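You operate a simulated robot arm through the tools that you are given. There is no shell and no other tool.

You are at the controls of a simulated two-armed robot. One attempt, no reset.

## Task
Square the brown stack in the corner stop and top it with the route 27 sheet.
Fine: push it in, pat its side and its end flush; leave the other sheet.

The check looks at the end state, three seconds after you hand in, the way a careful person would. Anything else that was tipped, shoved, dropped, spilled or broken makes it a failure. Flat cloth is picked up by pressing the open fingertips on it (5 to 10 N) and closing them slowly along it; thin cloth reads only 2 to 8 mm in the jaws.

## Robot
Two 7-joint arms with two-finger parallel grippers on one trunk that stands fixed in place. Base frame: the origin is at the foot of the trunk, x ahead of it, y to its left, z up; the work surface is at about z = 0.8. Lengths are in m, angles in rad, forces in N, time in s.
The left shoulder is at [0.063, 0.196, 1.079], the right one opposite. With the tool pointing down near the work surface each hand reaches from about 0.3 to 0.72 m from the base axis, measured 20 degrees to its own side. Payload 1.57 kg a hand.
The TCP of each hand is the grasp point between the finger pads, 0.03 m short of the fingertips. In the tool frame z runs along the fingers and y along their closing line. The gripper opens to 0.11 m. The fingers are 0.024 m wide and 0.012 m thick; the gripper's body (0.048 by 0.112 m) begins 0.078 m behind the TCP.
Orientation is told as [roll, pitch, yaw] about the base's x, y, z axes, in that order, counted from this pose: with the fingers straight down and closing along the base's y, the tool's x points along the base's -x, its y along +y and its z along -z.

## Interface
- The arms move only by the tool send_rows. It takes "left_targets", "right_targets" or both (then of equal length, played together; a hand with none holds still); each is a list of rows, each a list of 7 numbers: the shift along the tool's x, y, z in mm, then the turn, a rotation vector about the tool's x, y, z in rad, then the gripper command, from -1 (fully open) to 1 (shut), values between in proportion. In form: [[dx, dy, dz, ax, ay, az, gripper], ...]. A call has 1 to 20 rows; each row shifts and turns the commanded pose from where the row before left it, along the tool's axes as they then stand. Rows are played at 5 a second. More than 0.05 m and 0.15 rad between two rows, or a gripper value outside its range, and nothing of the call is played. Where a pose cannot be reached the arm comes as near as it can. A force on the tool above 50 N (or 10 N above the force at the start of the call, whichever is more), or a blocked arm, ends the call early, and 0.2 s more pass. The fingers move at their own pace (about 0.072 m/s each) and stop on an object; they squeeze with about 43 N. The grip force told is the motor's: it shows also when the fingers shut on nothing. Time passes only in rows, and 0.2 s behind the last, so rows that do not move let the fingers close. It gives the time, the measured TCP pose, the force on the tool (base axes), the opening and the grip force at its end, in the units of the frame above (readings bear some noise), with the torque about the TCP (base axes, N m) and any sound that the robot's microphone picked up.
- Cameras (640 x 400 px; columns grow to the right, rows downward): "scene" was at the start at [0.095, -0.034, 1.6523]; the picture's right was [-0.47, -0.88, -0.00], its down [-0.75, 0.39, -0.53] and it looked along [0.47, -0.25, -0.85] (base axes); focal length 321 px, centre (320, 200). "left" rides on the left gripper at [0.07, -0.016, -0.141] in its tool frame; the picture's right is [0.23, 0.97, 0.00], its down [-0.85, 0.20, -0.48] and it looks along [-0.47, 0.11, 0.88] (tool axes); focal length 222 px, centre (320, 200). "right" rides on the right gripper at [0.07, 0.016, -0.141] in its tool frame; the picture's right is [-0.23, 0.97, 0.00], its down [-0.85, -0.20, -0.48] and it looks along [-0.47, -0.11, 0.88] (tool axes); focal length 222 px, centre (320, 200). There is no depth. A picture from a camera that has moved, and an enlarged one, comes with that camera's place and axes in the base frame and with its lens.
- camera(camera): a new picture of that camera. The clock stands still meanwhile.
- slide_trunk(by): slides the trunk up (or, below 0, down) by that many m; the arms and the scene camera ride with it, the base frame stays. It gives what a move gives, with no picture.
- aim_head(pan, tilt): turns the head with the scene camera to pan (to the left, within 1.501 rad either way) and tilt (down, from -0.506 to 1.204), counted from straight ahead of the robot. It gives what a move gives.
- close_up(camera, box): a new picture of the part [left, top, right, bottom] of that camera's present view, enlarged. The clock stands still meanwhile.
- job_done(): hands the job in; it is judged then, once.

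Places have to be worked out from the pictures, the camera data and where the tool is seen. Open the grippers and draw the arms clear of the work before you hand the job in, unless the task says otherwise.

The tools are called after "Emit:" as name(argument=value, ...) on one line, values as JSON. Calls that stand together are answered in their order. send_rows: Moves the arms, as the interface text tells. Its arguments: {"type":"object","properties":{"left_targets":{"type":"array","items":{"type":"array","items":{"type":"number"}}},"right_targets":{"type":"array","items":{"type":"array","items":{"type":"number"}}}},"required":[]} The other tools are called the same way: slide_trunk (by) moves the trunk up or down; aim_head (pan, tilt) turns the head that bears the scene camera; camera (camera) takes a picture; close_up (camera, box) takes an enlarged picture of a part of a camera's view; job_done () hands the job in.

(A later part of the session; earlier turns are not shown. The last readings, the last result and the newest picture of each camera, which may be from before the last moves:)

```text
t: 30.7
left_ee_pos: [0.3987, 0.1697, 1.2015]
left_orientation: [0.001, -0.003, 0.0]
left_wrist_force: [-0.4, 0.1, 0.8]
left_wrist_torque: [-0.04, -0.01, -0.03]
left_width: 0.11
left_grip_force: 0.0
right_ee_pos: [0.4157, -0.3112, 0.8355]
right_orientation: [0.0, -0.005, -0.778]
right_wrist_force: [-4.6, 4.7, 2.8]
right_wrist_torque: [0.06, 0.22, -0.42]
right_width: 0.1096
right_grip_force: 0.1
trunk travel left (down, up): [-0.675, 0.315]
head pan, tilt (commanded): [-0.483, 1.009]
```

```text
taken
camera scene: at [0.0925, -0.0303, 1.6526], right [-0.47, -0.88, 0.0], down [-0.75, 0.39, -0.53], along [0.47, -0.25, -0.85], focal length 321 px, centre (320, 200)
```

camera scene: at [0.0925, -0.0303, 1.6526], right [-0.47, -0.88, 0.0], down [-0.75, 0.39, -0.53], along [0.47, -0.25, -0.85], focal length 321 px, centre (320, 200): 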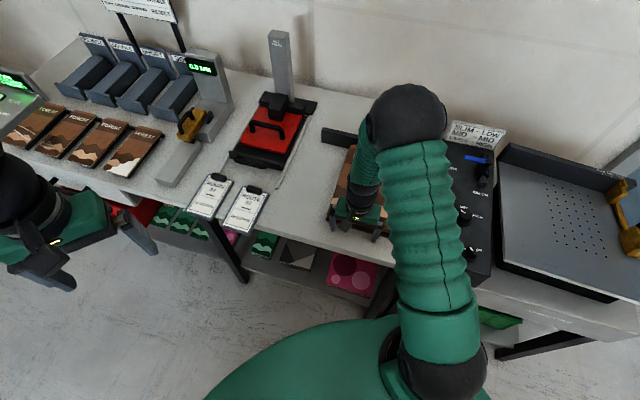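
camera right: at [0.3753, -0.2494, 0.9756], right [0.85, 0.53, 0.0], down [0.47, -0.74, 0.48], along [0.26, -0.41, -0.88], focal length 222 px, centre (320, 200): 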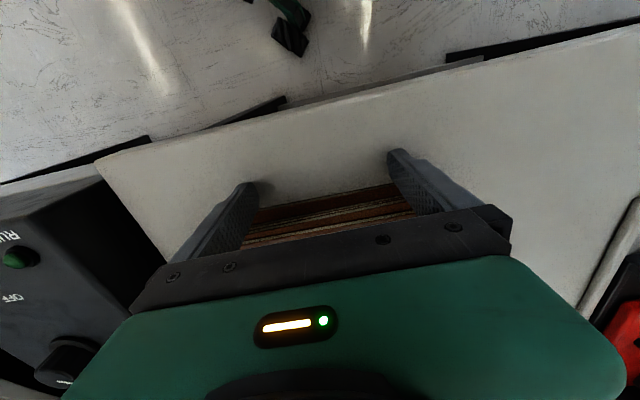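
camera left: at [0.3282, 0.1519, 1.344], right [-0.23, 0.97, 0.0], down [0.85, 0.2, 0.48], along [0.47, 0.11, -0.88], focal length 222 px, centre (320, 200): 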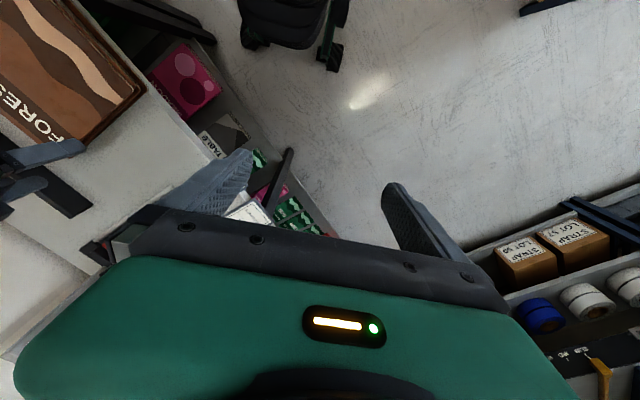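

About 7 N still; the back bar should be within 2–3 cm. I creep on in 3 mm steps with force checks.

Emit:
send_rows(right_targets=[[-3, 0, 1, 0, 0, 0, -1], [-3, 0, 0, 0, 0, 0, -1], [-3, 0, 0, 0, 0, 0, -1]])

Emit:
send_rows(right_targets=[[-3, 0, 0, 0, 0, 0, -1], [-3, 0, 0, 0, 0, 0, -1]])

```text
t: 31.5
left_ee_pos: [0.395, 0.1746, 1.2011]
left_orientation: [-0.003, -0.008, -0.001]
left_wrist_force: [0.4, 0.4, 0.0]
left_wrist_torque: [-0.01, 0.02, 0.02]
left_width: 0.1099
left_grip_force: 0.0
right_ee_pos: [0.4157, -0.3105, 0.8349]
right_orientation: [-0.003, 0.003, -0.779]
right_wrist_force: [-26.1, 29.6, -0.8]
right_wrist_torque: [1.61, -1.82, -2.32]
right_width: 0.1097
right_grip_force: 0.0
trunk travel left (down, up): [-0.675, 0.315]
head pan, tilt (commanded): [-0.483, 1.009]
```

```text
t: 31.9
left_ee_pos: [0.3959, 0.1683, 1.2032]
left_orientation: [-0.001, -0.007, 0.001]
left_wrist_force: [0.5, -0.6, 0.6]
left_wrist_torque: [0.02, 0.0, 0.02]
left_width: 0.1098
left_grip_force: 0.1
right_ee_pos: [0.4156, -0.312, 0.834]
right_orientation: [0.001, 0.019, -0.779]
right_wrist_force: [-11.0, 29.4, 36.2]
right_wrist_torque: [-0.89, 0.02, -0.9]
right_width: 0.1099
right_grip_force: 0.1
trunk travel left (down, up): [-0.675, 0.315]
head pan, tilt (commanded): [-0.483, 1.009]
stopped in row 2 (right hand): the force on the tool passed its limit at 52 N (the readings are from after the stop); the commanded pose is now the measured one
```

The push ended at 52 N, and the torque says nearly all the force was on the finger nearer the side bar, so the stack isn't sitting squarely yet. I back off, lift and draw the hand aside to look.

Emit:
send_rows(right_targets=[[10, 0, 0, 0, 0, 0, -1], [12, 0, 0, 0, 0, 0, -1], [12, 0, -5, 0, 0, 0, -1], [0, 0, -40, 0, 0, 0, -1], [0, 0, -40, 0, 0, 0, -1], [0, 0, -45, 0, 0, 0, -1], [0, -35, -35, 0, 0, 0, -1], [0, -35, -35, 0, 0, 0, -1], [0, -35, -35, 0, 0, 0, -1], [-10, -40, -25, 0, 0, 0, -1], [-10, -40, -25, 0, 0, 0, -1], [-10, -40, -25, 0, 0, 0, -1]])

Emit:
camera(camera="scene")

Emit:
close_up(camera="scene", box=[300, 120, 440, 260])

Emit:
camera(camera="right")

```text
t: 34.5
left_ee_pos: [0.3986, 0.1626, 1.2016]
left_orientation: [0.005, -0.005, 0.001]
left_wrist_force: [-0.3, -0.3, -0.1]
left_wrist_torque: [-0.03, -0.03, -0.03]
left_width: 0.11
left_grip_force: 0.1
right_ee_pos: [0.2589, -0.4815, 1.1379]
right_orientation: [-0.001, 0.016, -0.779]
right_wrist_force: [-0.5, 0.0, -1.0]
right_wrist_torque: [0.0, -0.01, -0.02]
right_width: 0.11
right_grip_force: 0.1
trunk travel left (down, up): [-0.675, 0.315]
head pan, tilt (commanded): [-0.483, 1.009]
```

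```text
taken
camera scene: at [0.0923, -0.0348, 1.6524], right [-0.47, -0.89, 0.0], down [-0.75, 0.4, -0.53], along [0.47, -0.25, -0.85], focal length 321 px, centre (320, 200)
```

scene: 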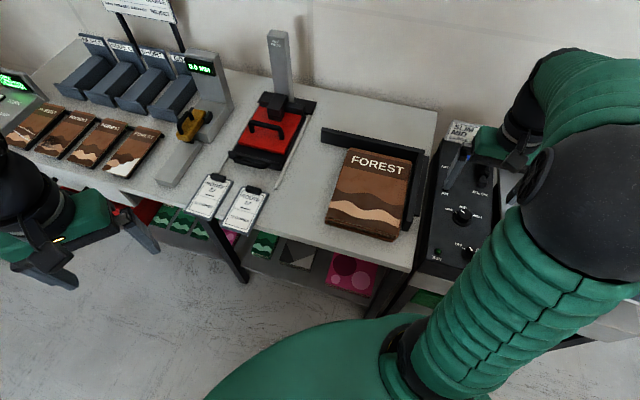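

```text
2.86 times, centred on (370, 190) of scene
camera zoom: at [0.0923, -0.0348, 1.6524], right [-0.47, -0.89, 0.0], down [-0.75, 0.4, -0.53], along [0.47, -0.25, -0.85], focal length 918 px, centre (177, 229)
```

zoom: 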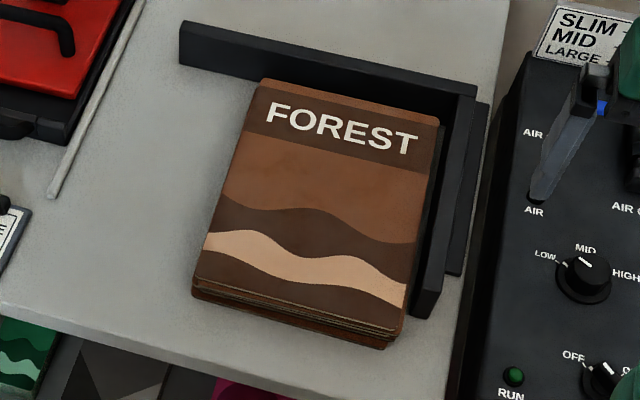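

```text
taken
camera right: at [0.2231, -0.4217, 1.2809], right [0.85, 0.53, 0.0], down [0.48, -0.75, 0.46], along [0.24, -0.39, -0.89], focal length 222 px, centre (320, 200)
```

right: 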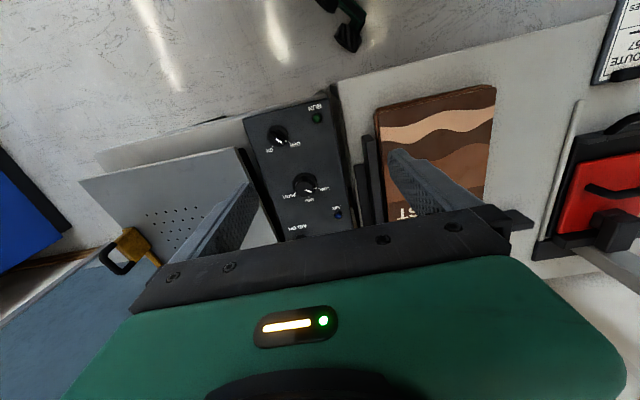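

The stack is close to home. I zoom in on the back edge, the side-bar edge and the near end to judge the gaps and the layers.

Emit:
close_up(camera="scene", box=[370, 140, 430, 240])

Emit:
close_up(camera="scene", box=[315, 125, 435, 185])

Emit:
close_up(camera="scene", box=[315, 190, 415, 250])

Emit:
close_up(camera="left", box=[0, 0, 160, 220])

```text
4.00 times, centred on (400, 190) of scene
camera zoom: at [0.0923, -0.0348, 1.6524], right [-0.47, -0.89, 0.0], down [-0.75, 0.4, -0.53], along [0.47, -0.25, -0.85], focal length 1285 px, centre (0, 240)
```

zoom: 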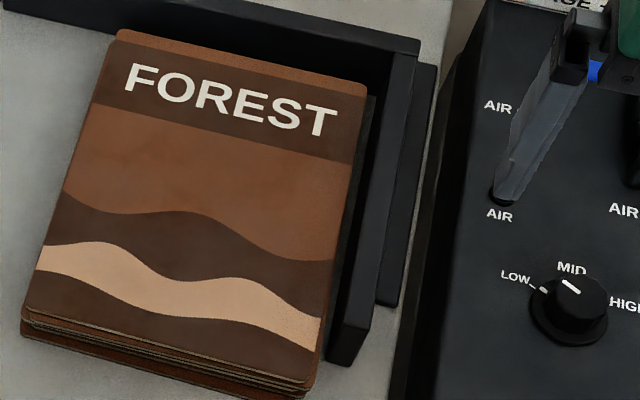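

```text
5.33 times, centred on (375, 155) of scene
camera zoom: at [0.0923, -0.0348, 1.6524], right [-0.47, -0.89, 0.0], down [-0.75, 0.4, -0.53], along [0.47, -0.25, -0.85], focal length 1713 px, centre (27, 440)
```

zoom: 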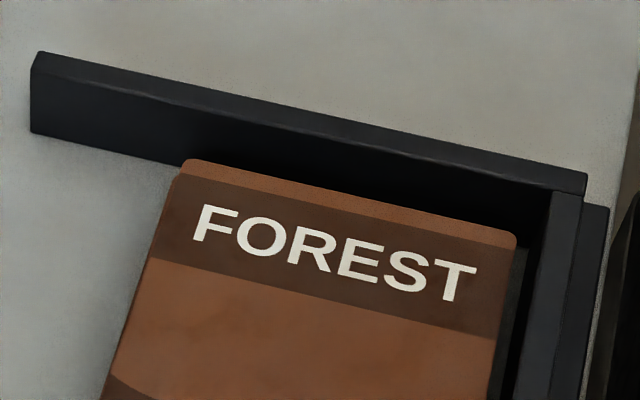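

```text
6.40 times, centred on (365, 220) of scene
camera zoom: at [0.0923, -0.0348, 1.6524], right [-0.47, -0.89, 0.0], down [-0.75, 0.4, -0.53], along [0.47, -0.25, -0.85], focal length 2056 px, centre (32, 72)
```

zoom: 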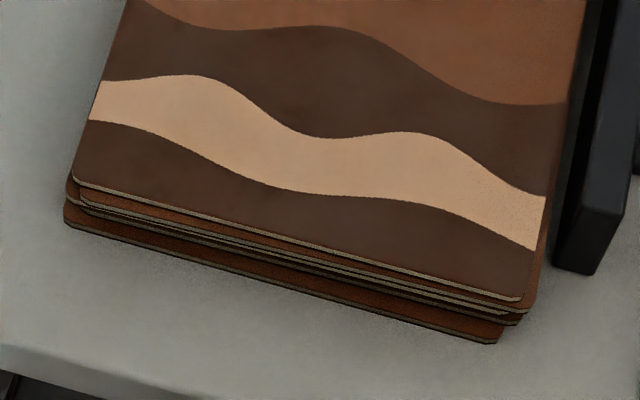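

```text
1.82 times, centred on (80, 110) of left
camera zoom: at [0.3295, 0.1456, 1.3443], right [-0.23, 0.97, 0.01], down [0.85, 0.2, 0.48], along [0.47, 0.11, -0.88], focal length 404 px, centre (756, 364)
```

zoom: 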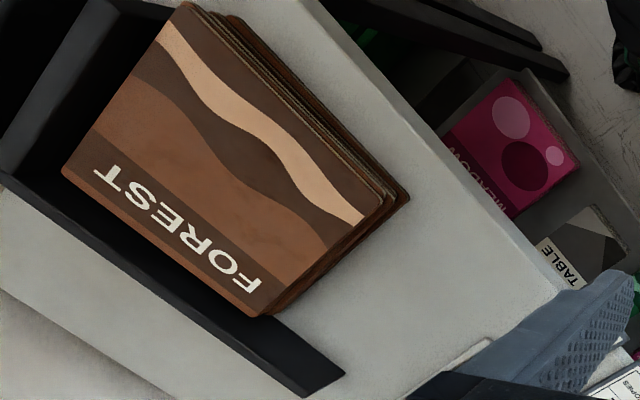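

The layers turn out thin (about 4–5 mm each) and staggered: the bottom one sticks out at the near end under where my fingertips passed, others stick out at the back. I bring the left hand's camera closer to inspect the layers before patting.

Emit:
send_rows(left_targets=[[-16.7, -33.3, 25, 0, 0, 0, -1], [-16.7, -33.3, 25, 0, 0, 0, -1], [-16.7, -33.3, 25, 0, 0, 0, -1], [-16.7, -33.3, 25, 0, 0, 0, -1], [-16.7, -33.3, 25, 0, 0, 0, -1], [-16.7, -33.3, 25, 0, 0, 0, -1]])

Emit:
camera(camera="left")

Emit:
close_up(camera="left", box=[0, 0, 240, 200])

```text
t: 36.0
left_ee_pos: [0.5013, -0.0376, 1.0521]
left_orientation: [0.007, -0.004, 0.001]
left_wrist_force: [0.3, -0.7, -1.5]
left_wrist_torque: [0.03, 0.0, 0.04]
left_width: 0.1099
left_grip_force: 0.1
right_ee_pos: [0.261, -0.4821, 1.1368]
right_orientation: [0.0, 0.019, -0.779]
right_wrist_force: [1.3, -0.5, -0.4]
right_wrist_torque: [-0.01, -0.01, 0.01]
right_width: 0.11
right_grip_force: 0.0
trunk travel left (down, up): [-0.675, 0.315]
head pan, tilt (commanded): [-0.483, 1.009]
```

```text
taken
camera left: at [0.432, -0.0549, 1.1942], right [-0.23, 0.97, 0.01], down [0.85, 0.2, 0.48], along [0.47, 0.11, -0.88], focal length 222 px, centre (320, 200)
```

left: 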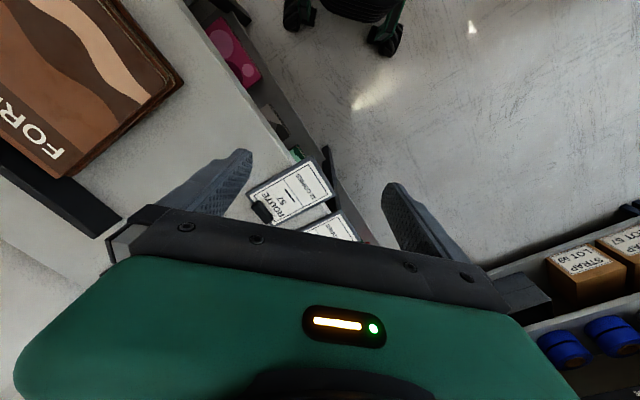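

```text
2.00 times, centred on (120, 100) of left
camera zoom: at [0.432, -0.0549, 1.1942], right [-0.23, 0.97, 0.01], down [0.85, 0.2, 0.48], along [0.47, 0.11, -0.88], focal length 444 px, centre (720, 400)
```

zoom: 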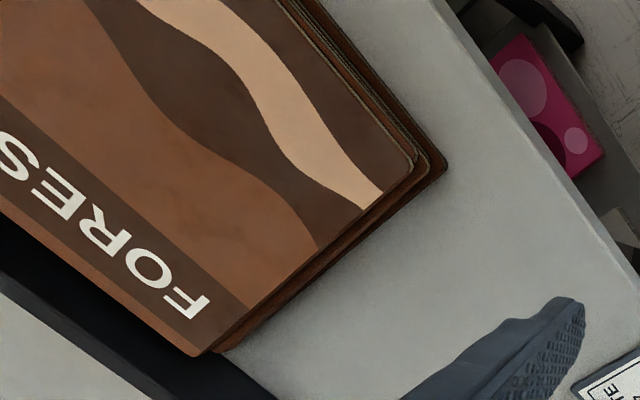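

The layers are flush within about 3 mm at the near-left corner and the stack is about 40 mm high, yet its back edge still seems ~25 mm short of the back bar. I fly the right hand over the corner (turned to the side-pat orientation) to look straight down into it.

Emit:
send_rows(right_targets=[[0, 0, -40, 0, -0.019, 0, -1], [0, 0, -20, 0, 0, -0.143, -1], [0, 0, 0, 0, 0, -0.143, -1], [0, 0, 0, 0, 0, -0.143, -1], [0, 0, 0, 0, 0, -0.143, -1], [0, 0, 0, 0, 0, -0.143, -1], [0, 0, 0, 0, 0, -0.143, -1], [0, 0, 0, 0, 0, -0.143, -1], [0, 0, 0, 0, 0, -0.143, -1], [0, 0, 0, 0, 0, -0.143, -1], [0, 0, 0, 0, 0, -0.143, -1], [0, 0, 0, 0, 0, -0.143, -1], [-35.4, -26.1, 14, 0, 0, 0, -1], [-35.4, -26.1, 14, 0, 0, 0, -1], [-35.4, -26.1, 14, 0, 0, 0, -1], [-35.4, -26.1, 14, 0, 0, 0, -1], [-35.4, -26.1, 14, 0, 0, 0, -1], [-35.4, -26.1, 14, 0, 0, 0, -1], [-35.4, -26.1, 14, 0, 0, 0, -1]])

Emit:
camera(camera="right")

Emit:
camera(camera="scene")

```text
t: 40.0
left_ee_pos: [0.5034, -0.0362, 1.0514]
left_orientation: [0.006, -0.001, 0.0]
left_wrist_force: [-0.6, -0.2, 0.1]
left_wrist_torque: [0.04, 0.04, 0.0]
left_width: 0.1101
left_grip_force: 0.1
right_ee_pos: [0.5693, -0.4325, 1.0997]
right_orientation: [-0.001, 0.0, 0.792]
right_wrist_force: [-0.3, 0.4, 0.1]
right_wrist_torque: [0.02, 0.0, 0.0]
right_width: 0.1097
right_grip_force: 0.1
trunk travel left (down, up): [-0.675, 0.315]
head pan, tilt (commanded): [-0.483, 1.009]
```

```text
taken
camera right: at [0.5088, -0.4701, 1.2423], right [-0.53, 0.85, 0.0], down [0.74, 0.47, 0.48], along [0.4, 0.25, -0.88], focal length 222 px, centre (320, 200)
```

right: 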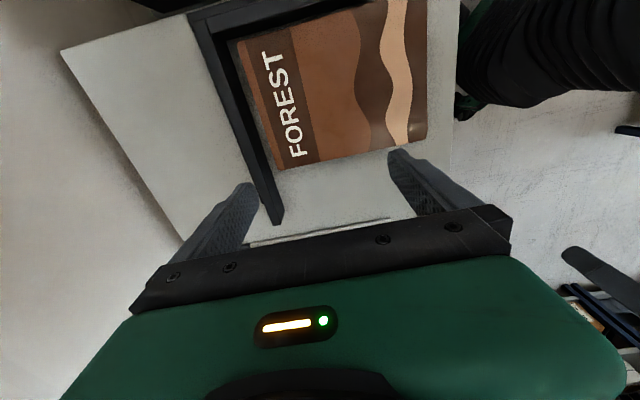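

```text
taken
camera scene: at [0.0991, -0.0351, 1.652], right [-0.47, -0.88, 0.0], down [-0.75, 0.4, -0.53], along [0.47, -0.25, -0.85], focal length 321 px, centre (320, 200)
```

scene: 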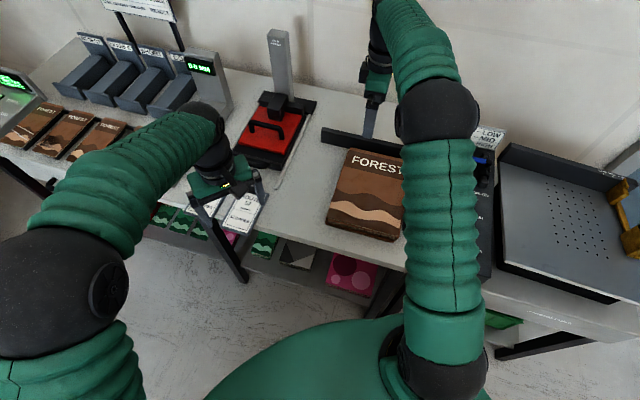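

Emit:
close_up(camera="right", box=[180, 0, 440, 180])

Emit:
close_up(camera="right", box=[190, 0, 330, 100])

```text
2.22 times, centred on (310, 90) of right
camera zoom: at [0.5088, -0.4701, 1.2423], right [-0.53, 0.85, 0.0], down [0.74, 0.47, 0.48], along [0.4, 0.25, -0.88], focal length 494 px, centre (342, 444)
```

zoom: 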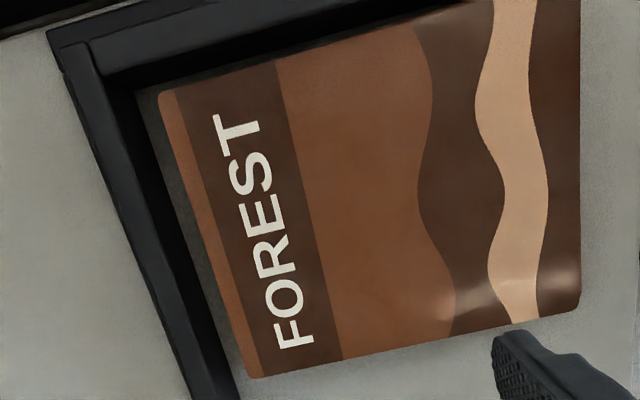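

```text
4.00 times, centred on (260, 50) of right
camera zoom: at [0.5088, -0.4701, 1.2423], right [-0.53, 0.85, 0.0], down [0.74, 0.47, 0.48], along [0.4, 0.25, -0.88], focal length 888 px, centre (560, 800)
```

zoom: 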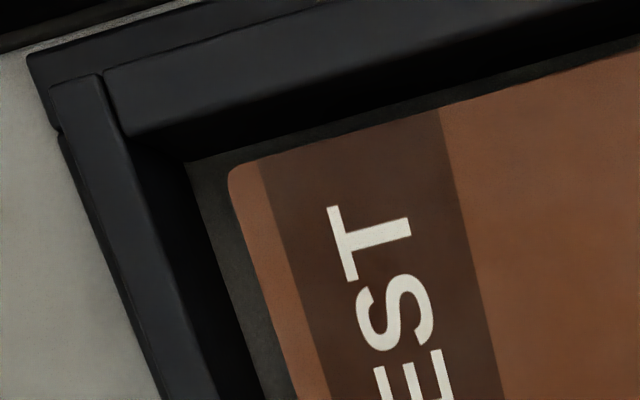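

The picture shows a real gap to the back bar (about 27 mm) and a small one to the side bar. I zoom in on the side-bar strip to see whether lower layers are touching it.

Emit:
close_up(camera="right", box=[230, 0, 400, 60])

Emit:
close_up(camera="right", box=[220, 30, 300, 190])

Emit:
close_up(camera="left", box=[0, 0, 200, 200])

```text
3.76 times, centred on (315, 30) of right
camera zoom: at [0.5088, -0.4701, 1.2423], right [-0.53, 0.85, 0.0], down [0.74, 0.47, 0.48], along [0.4, 0.25, -0.88], focal length 836 px, centre (339, 840)
```

zoom: 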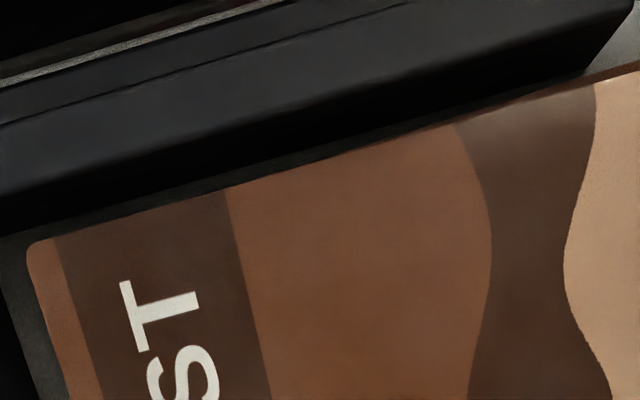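

```text
2.50 times, centred on (260, 110) of right
camera zoom: at [0.5088, -0.4701, 1.2423], right [-0.53, 0.85, 0.0], down [0.74, 0.47, 0.48], along [0.4, 0.25, -0.88], focal length 555 px, centre (470, 425)
```

zoom: 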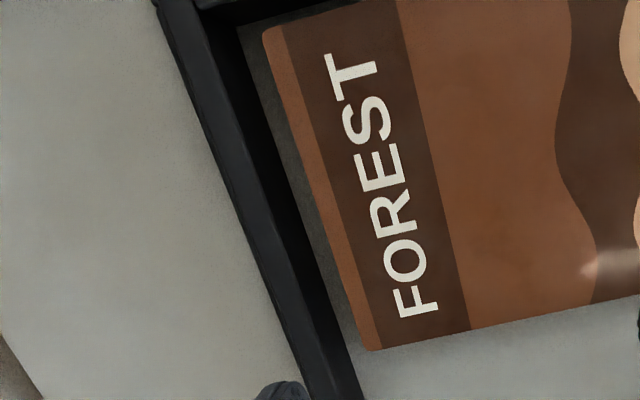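

```text
2.00 times, centred on (100, 100) of left
camera zoom: at [0.4331, -0.0528, 1.1939], right [-0.23, 0.97, 0.01], down [0.85, 0.2, 0.48], along [0.47, 0.11, -0.88], focal length 444 px, centre (760, 400)
```

zoom: 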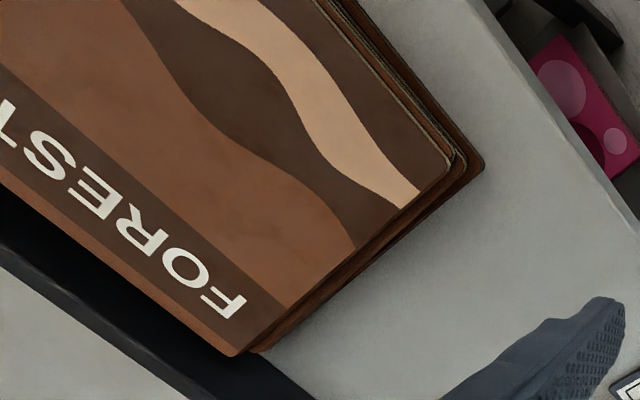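

The top cover is parallel to the back bar but ~27 mm short of it. I look closely at the back-left corner and the left side face from the left camera to see whether any lower layer reaches the bar.

Emit:
close_up(camera="left", box=[10, 130, 110, 190])

Emit:
close_up(camera="left", box=[100, 30, 200, 120])

```text
6.40 times, centred on (60, 160) of left
camera zoom: at [0.4331, -0.0528, 1.1939], right [-0.23, 0.97, 0.01], down [0.85, 0.2, 0.48], along [0.47, 0.11, -0.88], focal length 1422 px, centre (1984, 456)
```

zoom: 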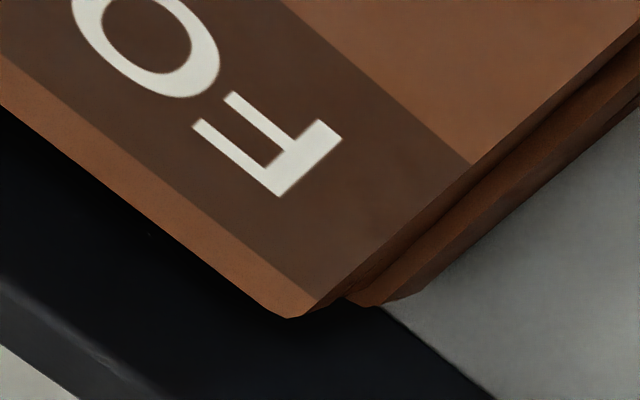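

```text
4.44 times, centred on (150, 75) of left
camera zoom: at [0.4331, -0.0528, 1.1939], right [-0.23, 0.97, 0.01], down [0.85, 0.2, 0.48], along [0.47, 0.11, -0.88], focal length 987 px, centre (1076, 756)
```

zoom: 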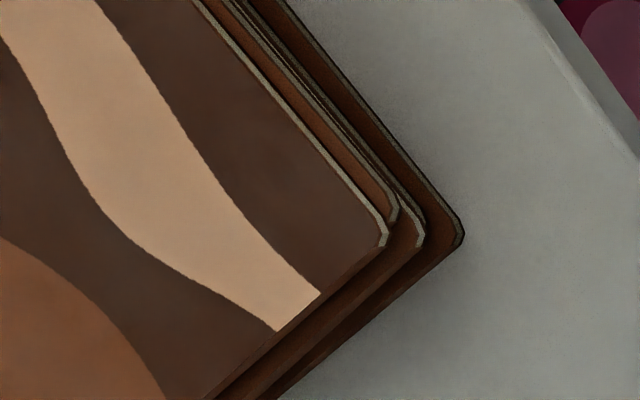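

A lower layer's back-left corner seems to end right at the bar's foot. I check the strip between cover and back bar again at high zoom from the right camera.

Emit:
close_up(camera="right", box=[225, 35, 285, 95])

Emit:
close_up(camera="right", box=[250, 120, 310, 180])

```text
6.67 times, centred on (255, 65) of right
camera zoom: at [0.5088, -0.4701, 1.2423], right [-0.53, 0.85, 0.0], down [0.74, 0.47, 0.48], along [0.4, 0.25, -0.88], focal length 1481 px, centre (753, 1100)
```

zoom: 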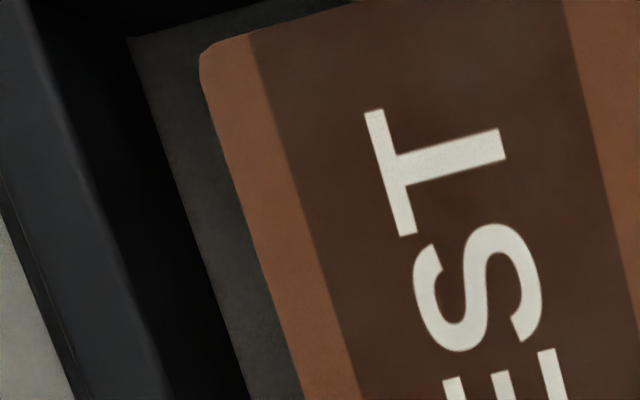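

```text
6.67 times, centred on (280, 150) of right
camera zoom: at [0.5088, -0.4701, 1.2423], right [-0.53, 0.85, 0.0], down [0.74, 0.47, 0.48], along [0.4, 0.25, -0.88], focal length 1481 px, centre (587, 533)
```

zoom: 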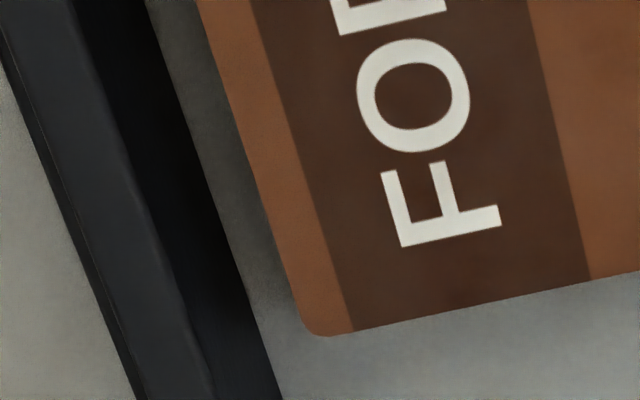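

The strip is bare table, so nothing has reached the back bar yet; the last push most likely stuck because a fingertip rode on the thin bottom layer. I will pat at a lower height now: first the side again, coming down left of the stack.

Emit:
send_rows(right_targets=[[-39, 14.4, 0, 0, 0, 0.014, -1], [-39, 14.4, 0, 0, 0, 0, -1], [-39, 14.4, 0, 0, 0, 0, -1], [0, 0, 44, 0, 0, 0, -1], [0, 0, 44, 0, 0, 0, -1], [0, 0, 44, 0, 0, 0, -1], [0, 0, 44, 0, 0, 0, -1], [0, 0, 40, 0, 0, 0, -1], [0, 0, 20, 0, 0, 0, -1], [0, 0, 20, 0, 0, 0, -1]])

Emit:
camera(camera="right")

Emit:
camera(camera="left")

```text
t: 42.1
left_ee_pos: [0.5008, -0.0366, 1.0528]
left_orientation: [0.005, -0.006, 0.001]
left_wrist_force: [-0.3, 0.6, -1.0]
left_wrist_torque: [-0.02, 0.03, 0.01]
left_width: 0.11
left_grip_force: 0.1
right_ee_pos: [0.6204, -0.3206, 0.8457]
right_orientation: [-0.002, 0.001, 0.781]
right_wrist_force: [0.7, -0.2, 0.0]
right_wrist_torque: [0.01, -0.02, 0.01]
right_width: 0.1101
right_grip_force: 0.0
trunk travel left (down, up): [-0.675, 0.315]
head pan, tilt (commanded): [-0.483, 1.009]
```

```text
taken
camera right: at [0.5577, -0.3571, 0.9871], right [-0.52, 0.85, 0.0], down [0.75, 0.46, 0.48], along [0.41, 0.25, -0.88], focal length 222 px, centre (320, 200)
```

right: 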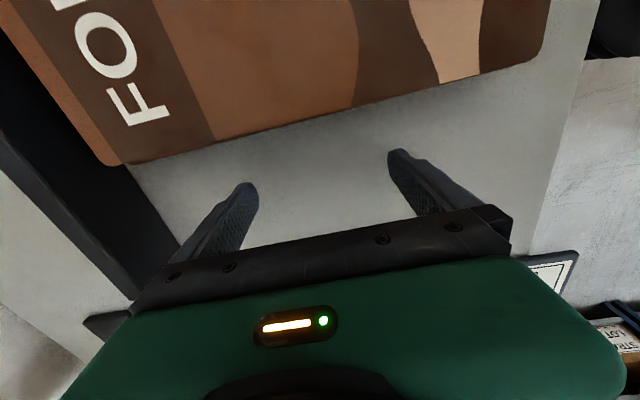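

```text
taken
camera left: at [0.4311, -0.0526, 1.1949], right [-0.23, 0.97, 0.0], down [0.85, 0.2, 0.48], along [0.47, 0.11, -0.88], focal length 222 px, centre (320, 200)
```

left: 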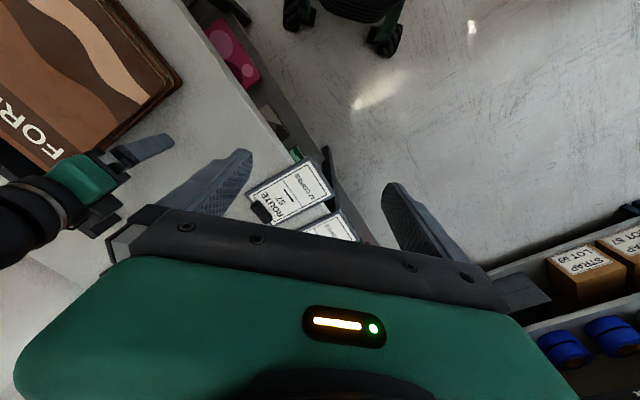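

Clear on both sides. I go down 14 mm (tips ~1.5 mm above the table) and move toward the side until light contact.

Emit:
send_rows(right_targets=[[0, 0, 8, 0, 0, 0, -1], [0, 0, 6, 0, 0, 0, -1], [8, 0, 0, 0, 0, 0, -1], [8, 0, 0, 0, 0, 0, -1], [5, 0, 0, 0, 0, 0, -1], [5, 0, 0, 0, 0, 0, -1]])

Emit:
send_rows(right_targets=[[4, 0, 0, 0, 0, 0, -1], [4, 0, 0, 0, 0, 0, -1]])

Emit:
close_up(camera="left", box=[0, 0, 240, 240])

```text
t: 43.5
left_ee_pos: [0.5008, -0.0348, 1.052]
left_orientation: [0.005, 0.0, 0.0]
left_wrist_force: [-0.2, 0.1, -0.5]
left_wrist_torque: [-0.02, 0.01, 0.02]
left_width: 0.11
left_grip_force: 0.1
right_ee_pos: [0.6014, -0.3354, 0.8323]
right_orientation: [-0.003, 0.0, 0.782]
right_wrist_force: [4.9, 1.9, 0.4]
right_wrist_torque: [-0.01, 0.07, 0.42]
right_width: 0.1098
right_grip_force: 0.1
trunk travel left (down, up): [-0.675, 0.315]
head pan, tilt (commanded): [-0.483, 1.009]
```

```text
t: 44.1
left_ee_pos: [0.5038, -0.031, 1.0516]
left_orientation: [0.0, 0.0, 0.0]
left_wrist_force: [-0.5, 0.3, -0.3]
left_wrist_torque: [-0.01, 0.0, 0.02]
left_width: 0.11
left_grip_force: 0.1
right_ee_pos: [0.6003, -0.3383, 0.8331]
right_orientation: [-0.007, 0.0, 0.783]
right_wrist_force: [27.0, 16.6, -1.5]
right_wrist_torque: [0.17, 0.48, 1.52]
right_width: 0.1101
right_grip_force: 0.1
trunk travel left (down, up): [-0.675, 0.315]
head pan, tilt (commanded): [-0.483, 1.009]
```

```text
1.67 times, centred on (120, 120) of left
camera zoom: at [0.4352, -0.0469, 1.1936], right [-0.23, 0.97, 0.0], down [0.86, 0.2, 0.48], along [0.47, 0.11, -0.88], focal length 370 px, centre (653, 333)
```

zoom: 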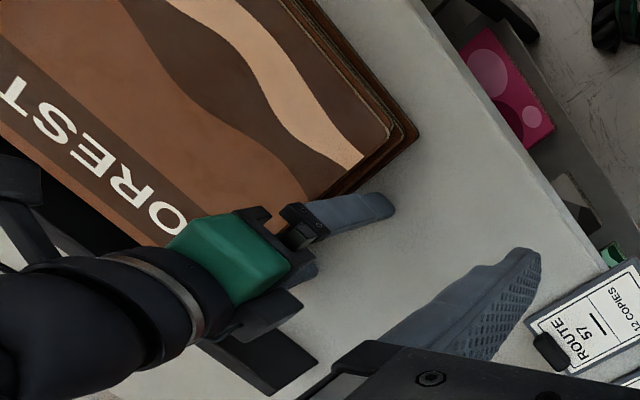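

The hand meets 32 N while a gap seems to remain between the finger and the stack's edge; the torque puts the contact on the finger nearer the back bar. I look closely with both cameras before moving.

Emit:
camera(camera="right")

Emit:
close_up(camera="left", box=[50, 80, 210, 220])

Emit:
close_up(camera="scene", box=[280, 100, 440, 250])

```text
taken
camera right: at [0.5393, -0.3738, 0.9742], right [-0.53, 0.85, -0.01], down [0.74, 0.46, 0.48], along [0.41, 0.25, -0.88], focal length 222 px, centre (320, 200)
```

right: 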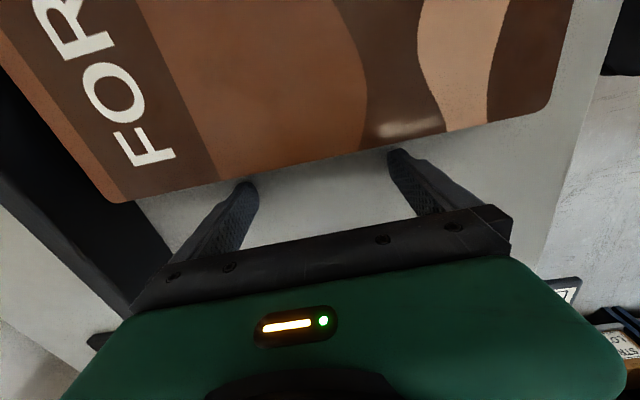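

```text
2.86 times, centred on (130, 150) of left
camera zoom: at [0.4352, -0.0469, 1.1936], right [-0.23, 0.97, 0.0], down [0.86, 0.2, 0.48], along [0.47, 0.11, -0.88], focal length 635 px, centre (863, 343)
```

zoom: 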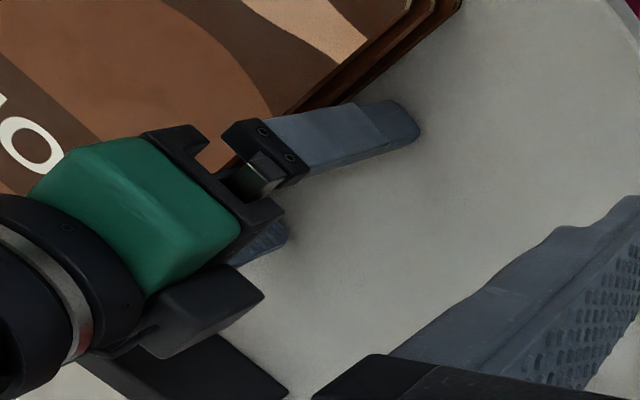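

```text
2.67 times, centred on (360, 175) of scene
camera zoom: at [0.1037, -0.0262, 1.6519], right [-0.46, -0.89, 0.01], down [-0.75, 0.39, -0.53], along [0.47, -0.25, -0.85], focal length 857 px, centre (213, 267)
```

zoom: 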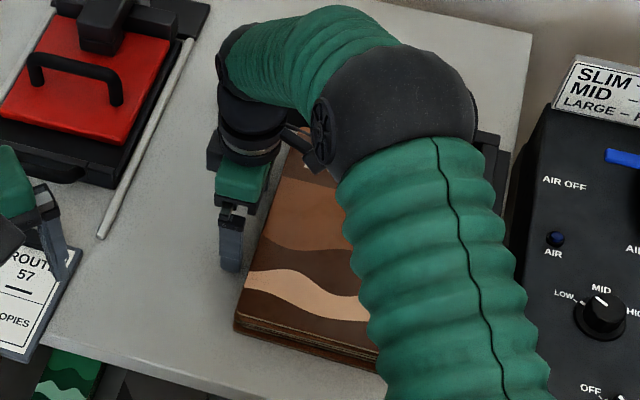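

Odd: the fingers look ~2 cm clear of the stack's edge, yet 32 N is felt. I test whether it's really the stack: back off, rise so the tips clear the stack top, and make the same motion in free air.

Emit:
send_rows(right_targets=[[-6, 0, 0, 0, 0, 0, -1], [-8, 0, 0, 0, 0, 0, -1], [-6, 0, -20, 0, 0, 0, -1], [0, 0, -45, 0, 0, 0, -1]])

Emit:
send_rows(right_targets=[[10, 0, 0, 0, 0, 0, -1], [10, 0, 0, 0, 0, 0, -1], [10, 0, 0, 0, 0, 0, -1], [10, 0, 0, 0, 0, 0, -1], [10, 0, 0, 0, 0, 0, -1]])

Emit:
close_up(camera="left", box=[0, 0, 240, 240])

```text
t: 45.1
left_ee_pos: [0.4986, -0.0346, 1.0538]
left_orientation: [0.005, -0.004, 0.002]
left_wrist_force: [-0.3, 0.0, -0.2]
left_wrist_torque: [0.0, -0.01, -0.03]
left_width: 0.1099
left_grip_force: 0.1
right_ee_pos: [0.6064, -0.3286, 0.8998]
right_orientation: [-0.003, 0.004, 0.78]
right_wrist_force: [-0.8, 0.2, -0.1]
right_wrist_torque: [-0.01, -0.02, -0.02]
right_width: 0.11
right_grip_force: 0.0
trunk travel left (down, up): [-0.675, 0.315]
head pan, tilt (commanded): [-0.483, 1.009]
```

```text
t: 46.4
left_ee_pos: [0.4999, -0.0375, 1.0524]
left_orientation: [0.005, -0.004, 0.0]
left_wrist_force: [-0.3, 0.1, -1.1]
left_wrist_torque: [0.0, 0.0, 0.01]
left_width: 0.11
left_grip_force: 0.1
right_ee_pos: [0.5719, -0.3638, 0.899]
right_orientation: [-0.001, 0.0, 0.779]
right_wrist_force: [-0.5, -0.5, -0.3]
right_wrist_torque: [-0.03, 0.03, 0.0]
right_width: 0.1098
right_grip_force: 0.2
trunk travel left (down, up): [-0.675, 0.315]
head pan, tilt (commanded): [-0.483, 1.009]
```

```text
1.67 times, centred on (120, 120) of left
camera zoom: at [0.4303, -0.0531, 1.1952], right [-0.23, 0.97, 0.0], down [0.85, 0.2, 0.48], along [0.47, 0.11, -0.88], focal length 370 px, centre (653, 333)
```

zoom: 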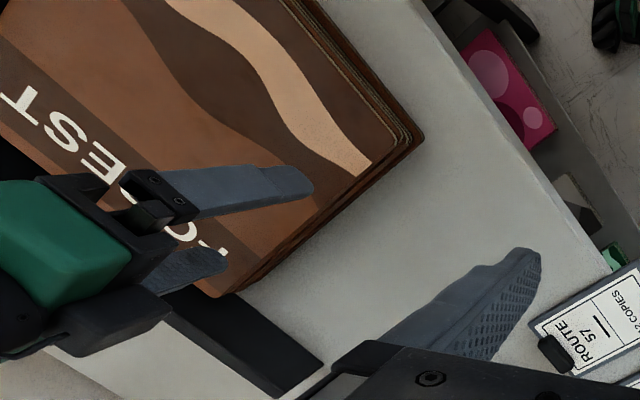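

In free air the same motion gives no force, so it is the stack. I zoom on the near-left corner and left face again to compare the layers with the picture before this pat.

Emit:
close_up(camera="left", box=[100, 30, 200, 120])

Emit:
close_up(camera="left", box=[80, 100, 180, 190])

Emit:
camera(camera="right")

```text
4.44 times, centred on (150, 75) of left
camera zoom: at [0.4303, -0.0531, 1.1952], right [-0.23, 0.97, 0.0], down [0.85, 0.2, 0.48], along [0.47, 0.11, -0.88], focal length 987 px, centre (1076, 756)
```

zoom: 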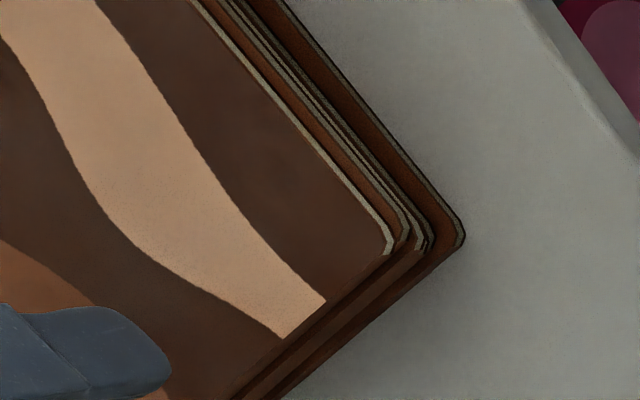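

```text
4.44 times, centred on (130, 145) of left
camera zoom: at [0.4303, -0.0531, 1.1952], right [-0.23, 0.97, 0.0], down [0.85, 0.2, 0.48], along [0.47, 0.11, -0.88], focal length 987 px, centre (1164, 444)
```

zoom: 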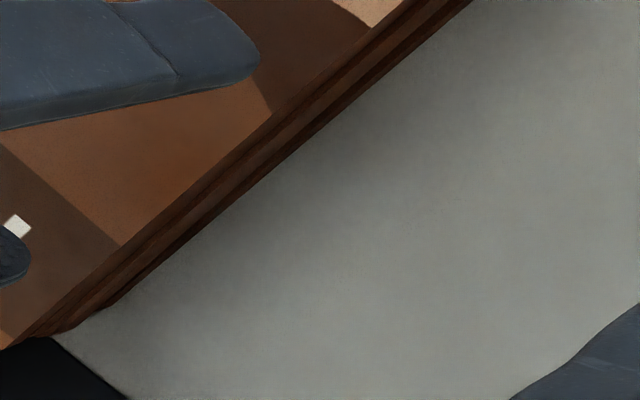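

```text
taken
camera right: at [0.5111, -0.4008, 1.0406], right [-0.52, 0.85, 0.0], down [0.75, 0.46, 0.48], along [0.41, 0.25, -0.88], focal length 222 px, centre (320, 200)
```

right: 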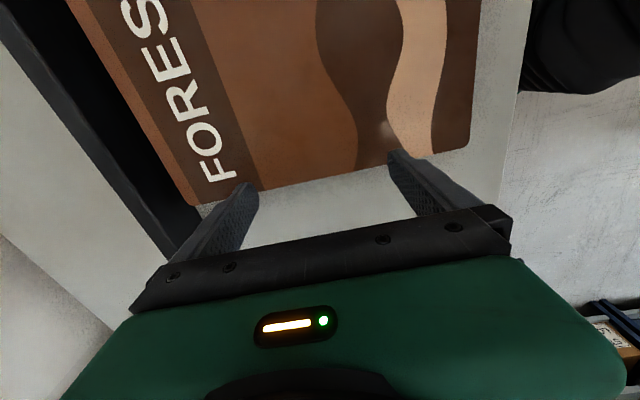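

The layers are separate and the side pat has lined up the left faces nicely. To find out where the back bar physically is compared with the pictures, I touch it gently with a finger at the free stretch left of the stack.

Emit:
send_rows(right_targets=[[-36, -18, 0, 0, 0, 0, -1], [-36, -18, 0, 0, 0, 0, -1], [0, -18, 0, 0, 0, 0, -1], [0, 0, 25, 0, 0, 0, -1], [0, 0, 25, 0, 0, 0, -1], [0, 0, 9, 0, 0, 0, -1]])

Emit:
camera(camera="right")

Emit:
camera(camera="left")

```text
t: 47.8
left_ee_pos: [0.5003, -0.0361, 1.0528]
left_orientation: [0.004, -0.004, 0.001]
left_wrist_force: [0.8, -0.2, 0.1]
left_wrist_torque: [-0.02, 0.01, 0.01]
left_width: 0.1097
left_grip_force: 0.0
right_ee_pos: [0.6597, -0.3507, 0.8376]
right_orientation: [-0.003, 0.0, 0.78]
right_wrist_force: [-0.7, 0.1, 1.0]
right_wrist_torque: [0.03, -0.01, 0.0]
right_width: 0.11
right_grip_force: 0.1
right hand out of reach, approached as far as the arm can: row 5
trunk travel left (down, up): [-0.675, 0.315]
head pan, tilt (commanded): [-0.483, 1.009]
```

```text
taken
camera right: at [0.5984, -0.3873, 0.9798], right [-0.52, 0.85, 0.0], down [0.75, 0.46, 0.48], along [0.41, 0.25, -0.88], focal length 222 px, centre (320, 200)
```

right: 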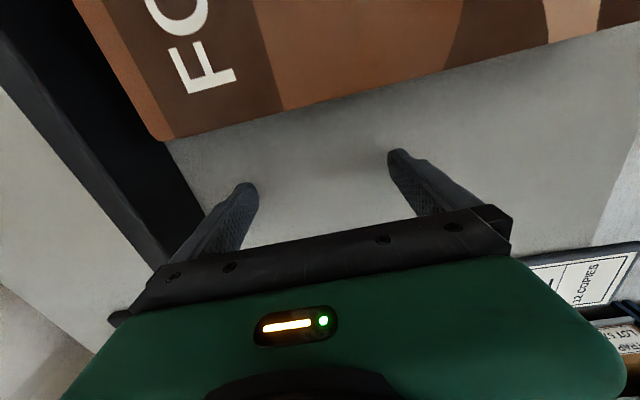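

```text
taken
camera left: at [0.4307, -0.0522, 1.1951], right [-0.23, 0.97, 0.0], down [0.85, 0.2, 0.48], along [0.47, 0.11, -0.88], focal length 222 px, centre (320, 200)
```

left: 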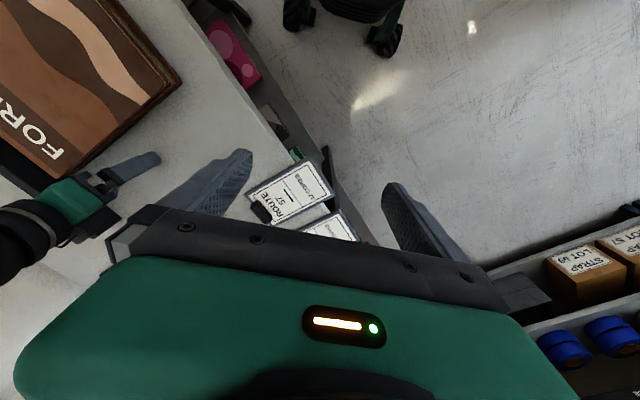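

The hand is at its reach limit there, so I drop that test. With the sides now aligned I retry the end pat, lower this time: rise, cross over to in front of the near end and turn square to the bars (yaw -0.792).

Emit:
send_rows(right_targets=[[0, 0, -40, 0, 0, 0, -1], [0, 0, -40, 0, 0, 0, -1], [0, 0, -30, 0, 0, 0, -1], [27.5, 38.1, 0, 0, 0, 0, -1], [27.5, 38.1, 0, 0, 0, 0, -1], [27.5, 38.1, 0, 0, 0, 0, -1], [27.5, 38.1, 0, 0, 0, 0, -1], [27.5, 38.1, 0, 0, 0, 0, -1], [27.5, 38.1, 0, 0, 0, 0, -1], [0, 0, 0, 0, 0, 0.1429, -1], [0, 0, 0, 0, 0, 0.1429, -1], [0, 0, 0, 0, 0, 0.1429, -1], [0, 0, 0, 0, 0, 0.1429, -1], [0, 0, 0, 0, 0, 0.1429, -1], [0, 0, 0, 0, 0, 0.1429, -1], [0, 0, 0, 0, 0, 0.1429, -1], [0, 0, 0, 0, 0, 0.1429, -1], [0, 0, 0, 0, 0, 0.1429, -1], [0, 0, 0, 0, 0, 0.1429, -1], [0, 0, 0, 0, 0, 0.1429, -1]])

Emit:
camera(camera="right")

Emit:
camera(camera="left")

```text
t: 52.0
left_ee_pos: [0.5, -0.0352, 1.0521]
left_orientation: [0.006, -0.004, 0.002]
left_wrist_force: [0.5, -0.1, 0.4]
left_wrist_torque: [0.0, 0.02, -0.01]
left_width: 0.1101
left_grip_force: 0.1
right_ee_pos: [0.3783, -0.3038, 0.9484]
right_orientation: [0.0, -0.001, -0.794]
right_wrist_force: [0.7, -0.7, -0.7]
right_wrist_torque: [0.01, -0.03, 0.02]
right_width: 0.1099
right_grip_force: 0.0
trunk travel left (down, up): [-0.675, 0.315]
head pan, tilt (commanded): [-0.483, 1.009]
```

```text
taken
camera right: at [0.3408, -0.2412, 1.0901], right [0.85, 0.52, 0.0], down [0.46, -0.75, 0.48], along [0.25, -0.41, -0.88], focal length 222 px, centre (320, 200)
```

right: 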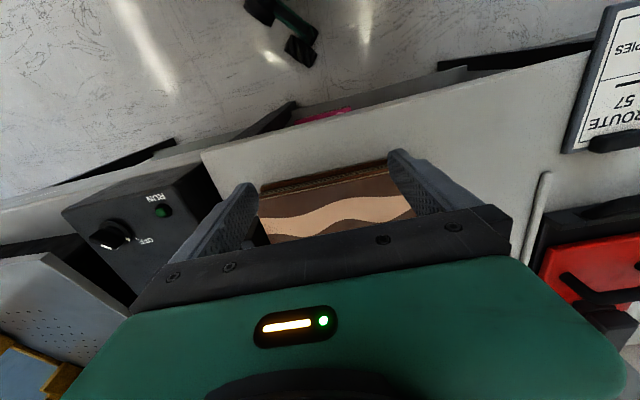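

```text
taken
camera left: at [0.4307, -0.0524, 1.195], right [-0.23, 0.97, 0.0], down [0.85, 0.2, 0.48], along [0.47, 0.11, -0.88], focal length 222 px, centre (320, 200)
```

left: 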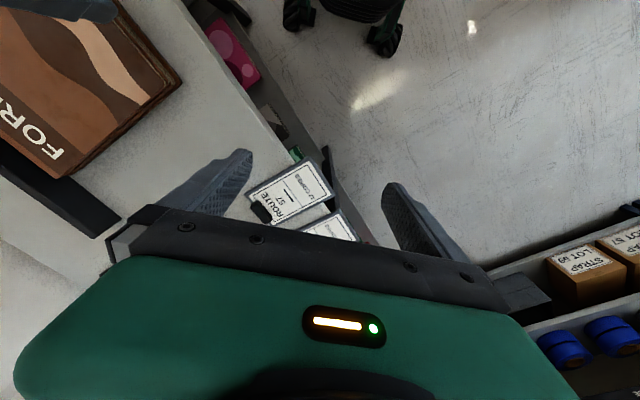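

The hand is square in front of the near end at n ≈ 0.347, with the end at n ≈ 0.30. I go down to just over the table, then touch it lightly to fix the height.

Emit:
send_rows(right_targets=[[0, 0, 40, 0, 0, 0, -1], [0, 0, 40, 0, 0, 0, -1], [0, 0, 20, 0, 0, 0, -1], [0, 0, 12, 0, 0, 0, -1]])

Emit:
send_rows(right_targets=[[0, 0, 3, 0, 0, 0, -1], [0, 0, 0, 0, 0, 0, -1]])

Emit:
camera(camera="right")

```text
t: 53.0
left_ee_pos: [0.5008, -0.0346, 1.052]
left_orientation: [0.005, -0.003, 0.0]
left_wrist_force: [-0.5, -0.4, 0.0]
left_wrist_torque: [0.05, -0.02, 0.0]
left_width: 0.11
left_grip_force: 0.1
right_ee_pos: [0.3799, -0.3026, 0.8365]
right_orientation: [0.0, 0.0, -0.792]
right_wrist_force: [-0.2, -0.2, -0.6]
right_wrist_torque: [-0.01, -0.02, 0.02]
right_width: 0.1101
right_grip_force: 0.1
trunk travel left (down, up): [-0.675, 0.315]
head pan, tilt (commanded): [-0.483, 1.009]
```

```text
t: 53.5
left_ee_pos: [0.5008, -0.0355, 1.0516]
left_orientation: [0.006, -0.003, -0.001]
left_wrist_force: [0.0, 0.6, 0.3]
left_wrist_torque: [-0.02, -0.01, 0.02]
left_width: 0.1101
left_grip_force: 0.0
right_ee_pos: [0.381, -0.3031, 0.8342]
right_orientation: [0.002, -0.003, -0.792]
right_wrist_force: [-0.5, -0.1, -0.5]
right_wrist_torque: [-0.01, -0.04, 0.02]
right_width: 0.1099
right_grip_force: 0.1
trunk travel left (down, up): [-0.675, 0.315]
head pan, tilt (commanded): [-0.483, 1.009]
```

```text
taken
camera right: at [0.3417, -0.2407, 0.9747], right [0.85, 0.52, 0.0], down [0.46, -0.75, 0.48], along [0.25, -0.41, -0.88], focal length 222 px, centre (320, 200)
```

right: 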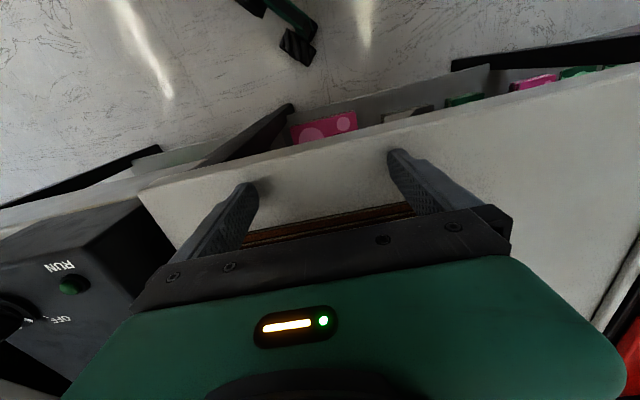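

Free at 0.834. I lower 2.5 mm more and approach the end in small steps.

Emit:
send_rows(right_targets=[[0, 0, 2.5, 0, 0, 0, -1], [-6, 0, 0, 0, 0, 0, -1], [-6, 0, 0, 0, 0, 0, -1], [-5, 0, 0, 0, 0, 0, -1]])

Emit:
camera(camera="right")

```text
t: 54.5
left_ee_pos: [0.5011, -0.0361, 1.0517]
left_orientation: [0.004, -0.003, 0.001]
left_wrist_force: [-0.1, -0.1, -0.4]
left_wrist_torque: [-0.02, 0.01, -0.05]
left_width: 0.11
left_grip_force: 0.0
right_ee_pos: [0.3895, -0.316, 0.8304]
right_orientation: [0.0, 0.0, -0.793]
right_wrist_force: [-0.1, -0.8, -0.5]
right_wrist_torque: [0.01, -0.03, -0.02]
right_width: 0.11
right_grip_force: 0.1
trunk travel left (down, up): [-0.675, 0.315]
head pan, tilt (commanded): [-0.483, 1.009]
```

```text
taken
camera right: at [0.3529, -0.2538, 0.9728], right [0.85, 0.52, 0.0], down [0.46, -0.75, 0.48], along [0.25, -0.41, -0.88], focal length 222 px, centre (320, 200)
```

right: 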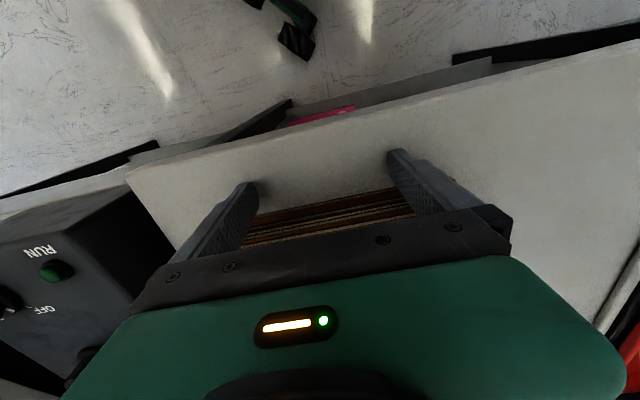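

Still free at n ≈ 0.331. I go on in 4 mm steps.

Emit:
send_rows(right_targets=[[-4, 0, -0.7, 0, 0, 0, -1], [-4, 0, 0, 0, 0, 0, -1]])

Emit:
send_rows(right_targets=[[-4, 0, 0, 0, 0, 0, -1], [0, 0, 0, 0, 0, 0, -1]])

Emit:
camera(camera="right")

```text
t: 55.1
left_ee_pos: [0.5003, -0.0341, 1.0532]
left_orientation: [0.002, -0.004, 0.001]
left_wrist_force: [0.1, 0.1, 0.8]
left_wrist_torque: [0.0, -0.02, 0.03]
left_width: 0.1099
left_grip_force: 0.1
right_ee_pos: [0.3955, -0.3194, 0.8325]
right_orientation: [-0.001, -0.002, -0.79]
right_wrist_force: [-4.3, 6.6, 1.3]
right_wrist_torque: [0.0, -0.11, 0.52]
right_width: 0.1099
right_grip_force: 0.0
trunk travel left (down, up): [-0.675, 0.315]
head pan, tilt (commanded): [-0.483, 1.009]
```

```text
t: 55.8
left_ee_pos: [0.5002, -0.0351, 1.0532]
left_orientation: [0.003, -0.002, 0.0]
left_wrist_force: [-0.2, -0.9, -0.1]
left_wrist_torque: [0.01, -0.02, 0.02]
left_width: 0.1101
left_grip_force: 0.0
right_ee_pos: [0.3993, -0.324, 0.8317]
right_orientation: [-0.001, -0.004, -0.792]
right_wrist_force: [-3.4, 4.9, 0.9]
right_wrist_torque: [0.01, -0.12, 0.42]
right_width: 0.1101
right_grip_force: 0.1
trunk travel left (down, up): [-0.675, 0.315]
head pan, tilt (commanded): [-0.483, 1.009]
```

```text
taken
camera right: at [0.361, -0.2612, 0.9733], right [0.85, 0.52, 0.0], down [0.46, -0.75, 0.48], along [0.25, -0.41, -0.88], focal length 222 px, centre (320, 200)
```

right: 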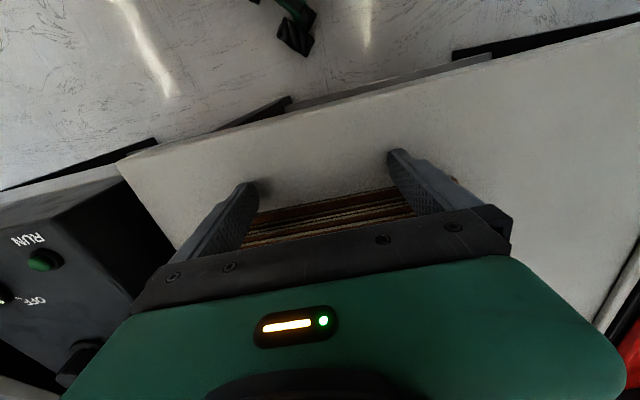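

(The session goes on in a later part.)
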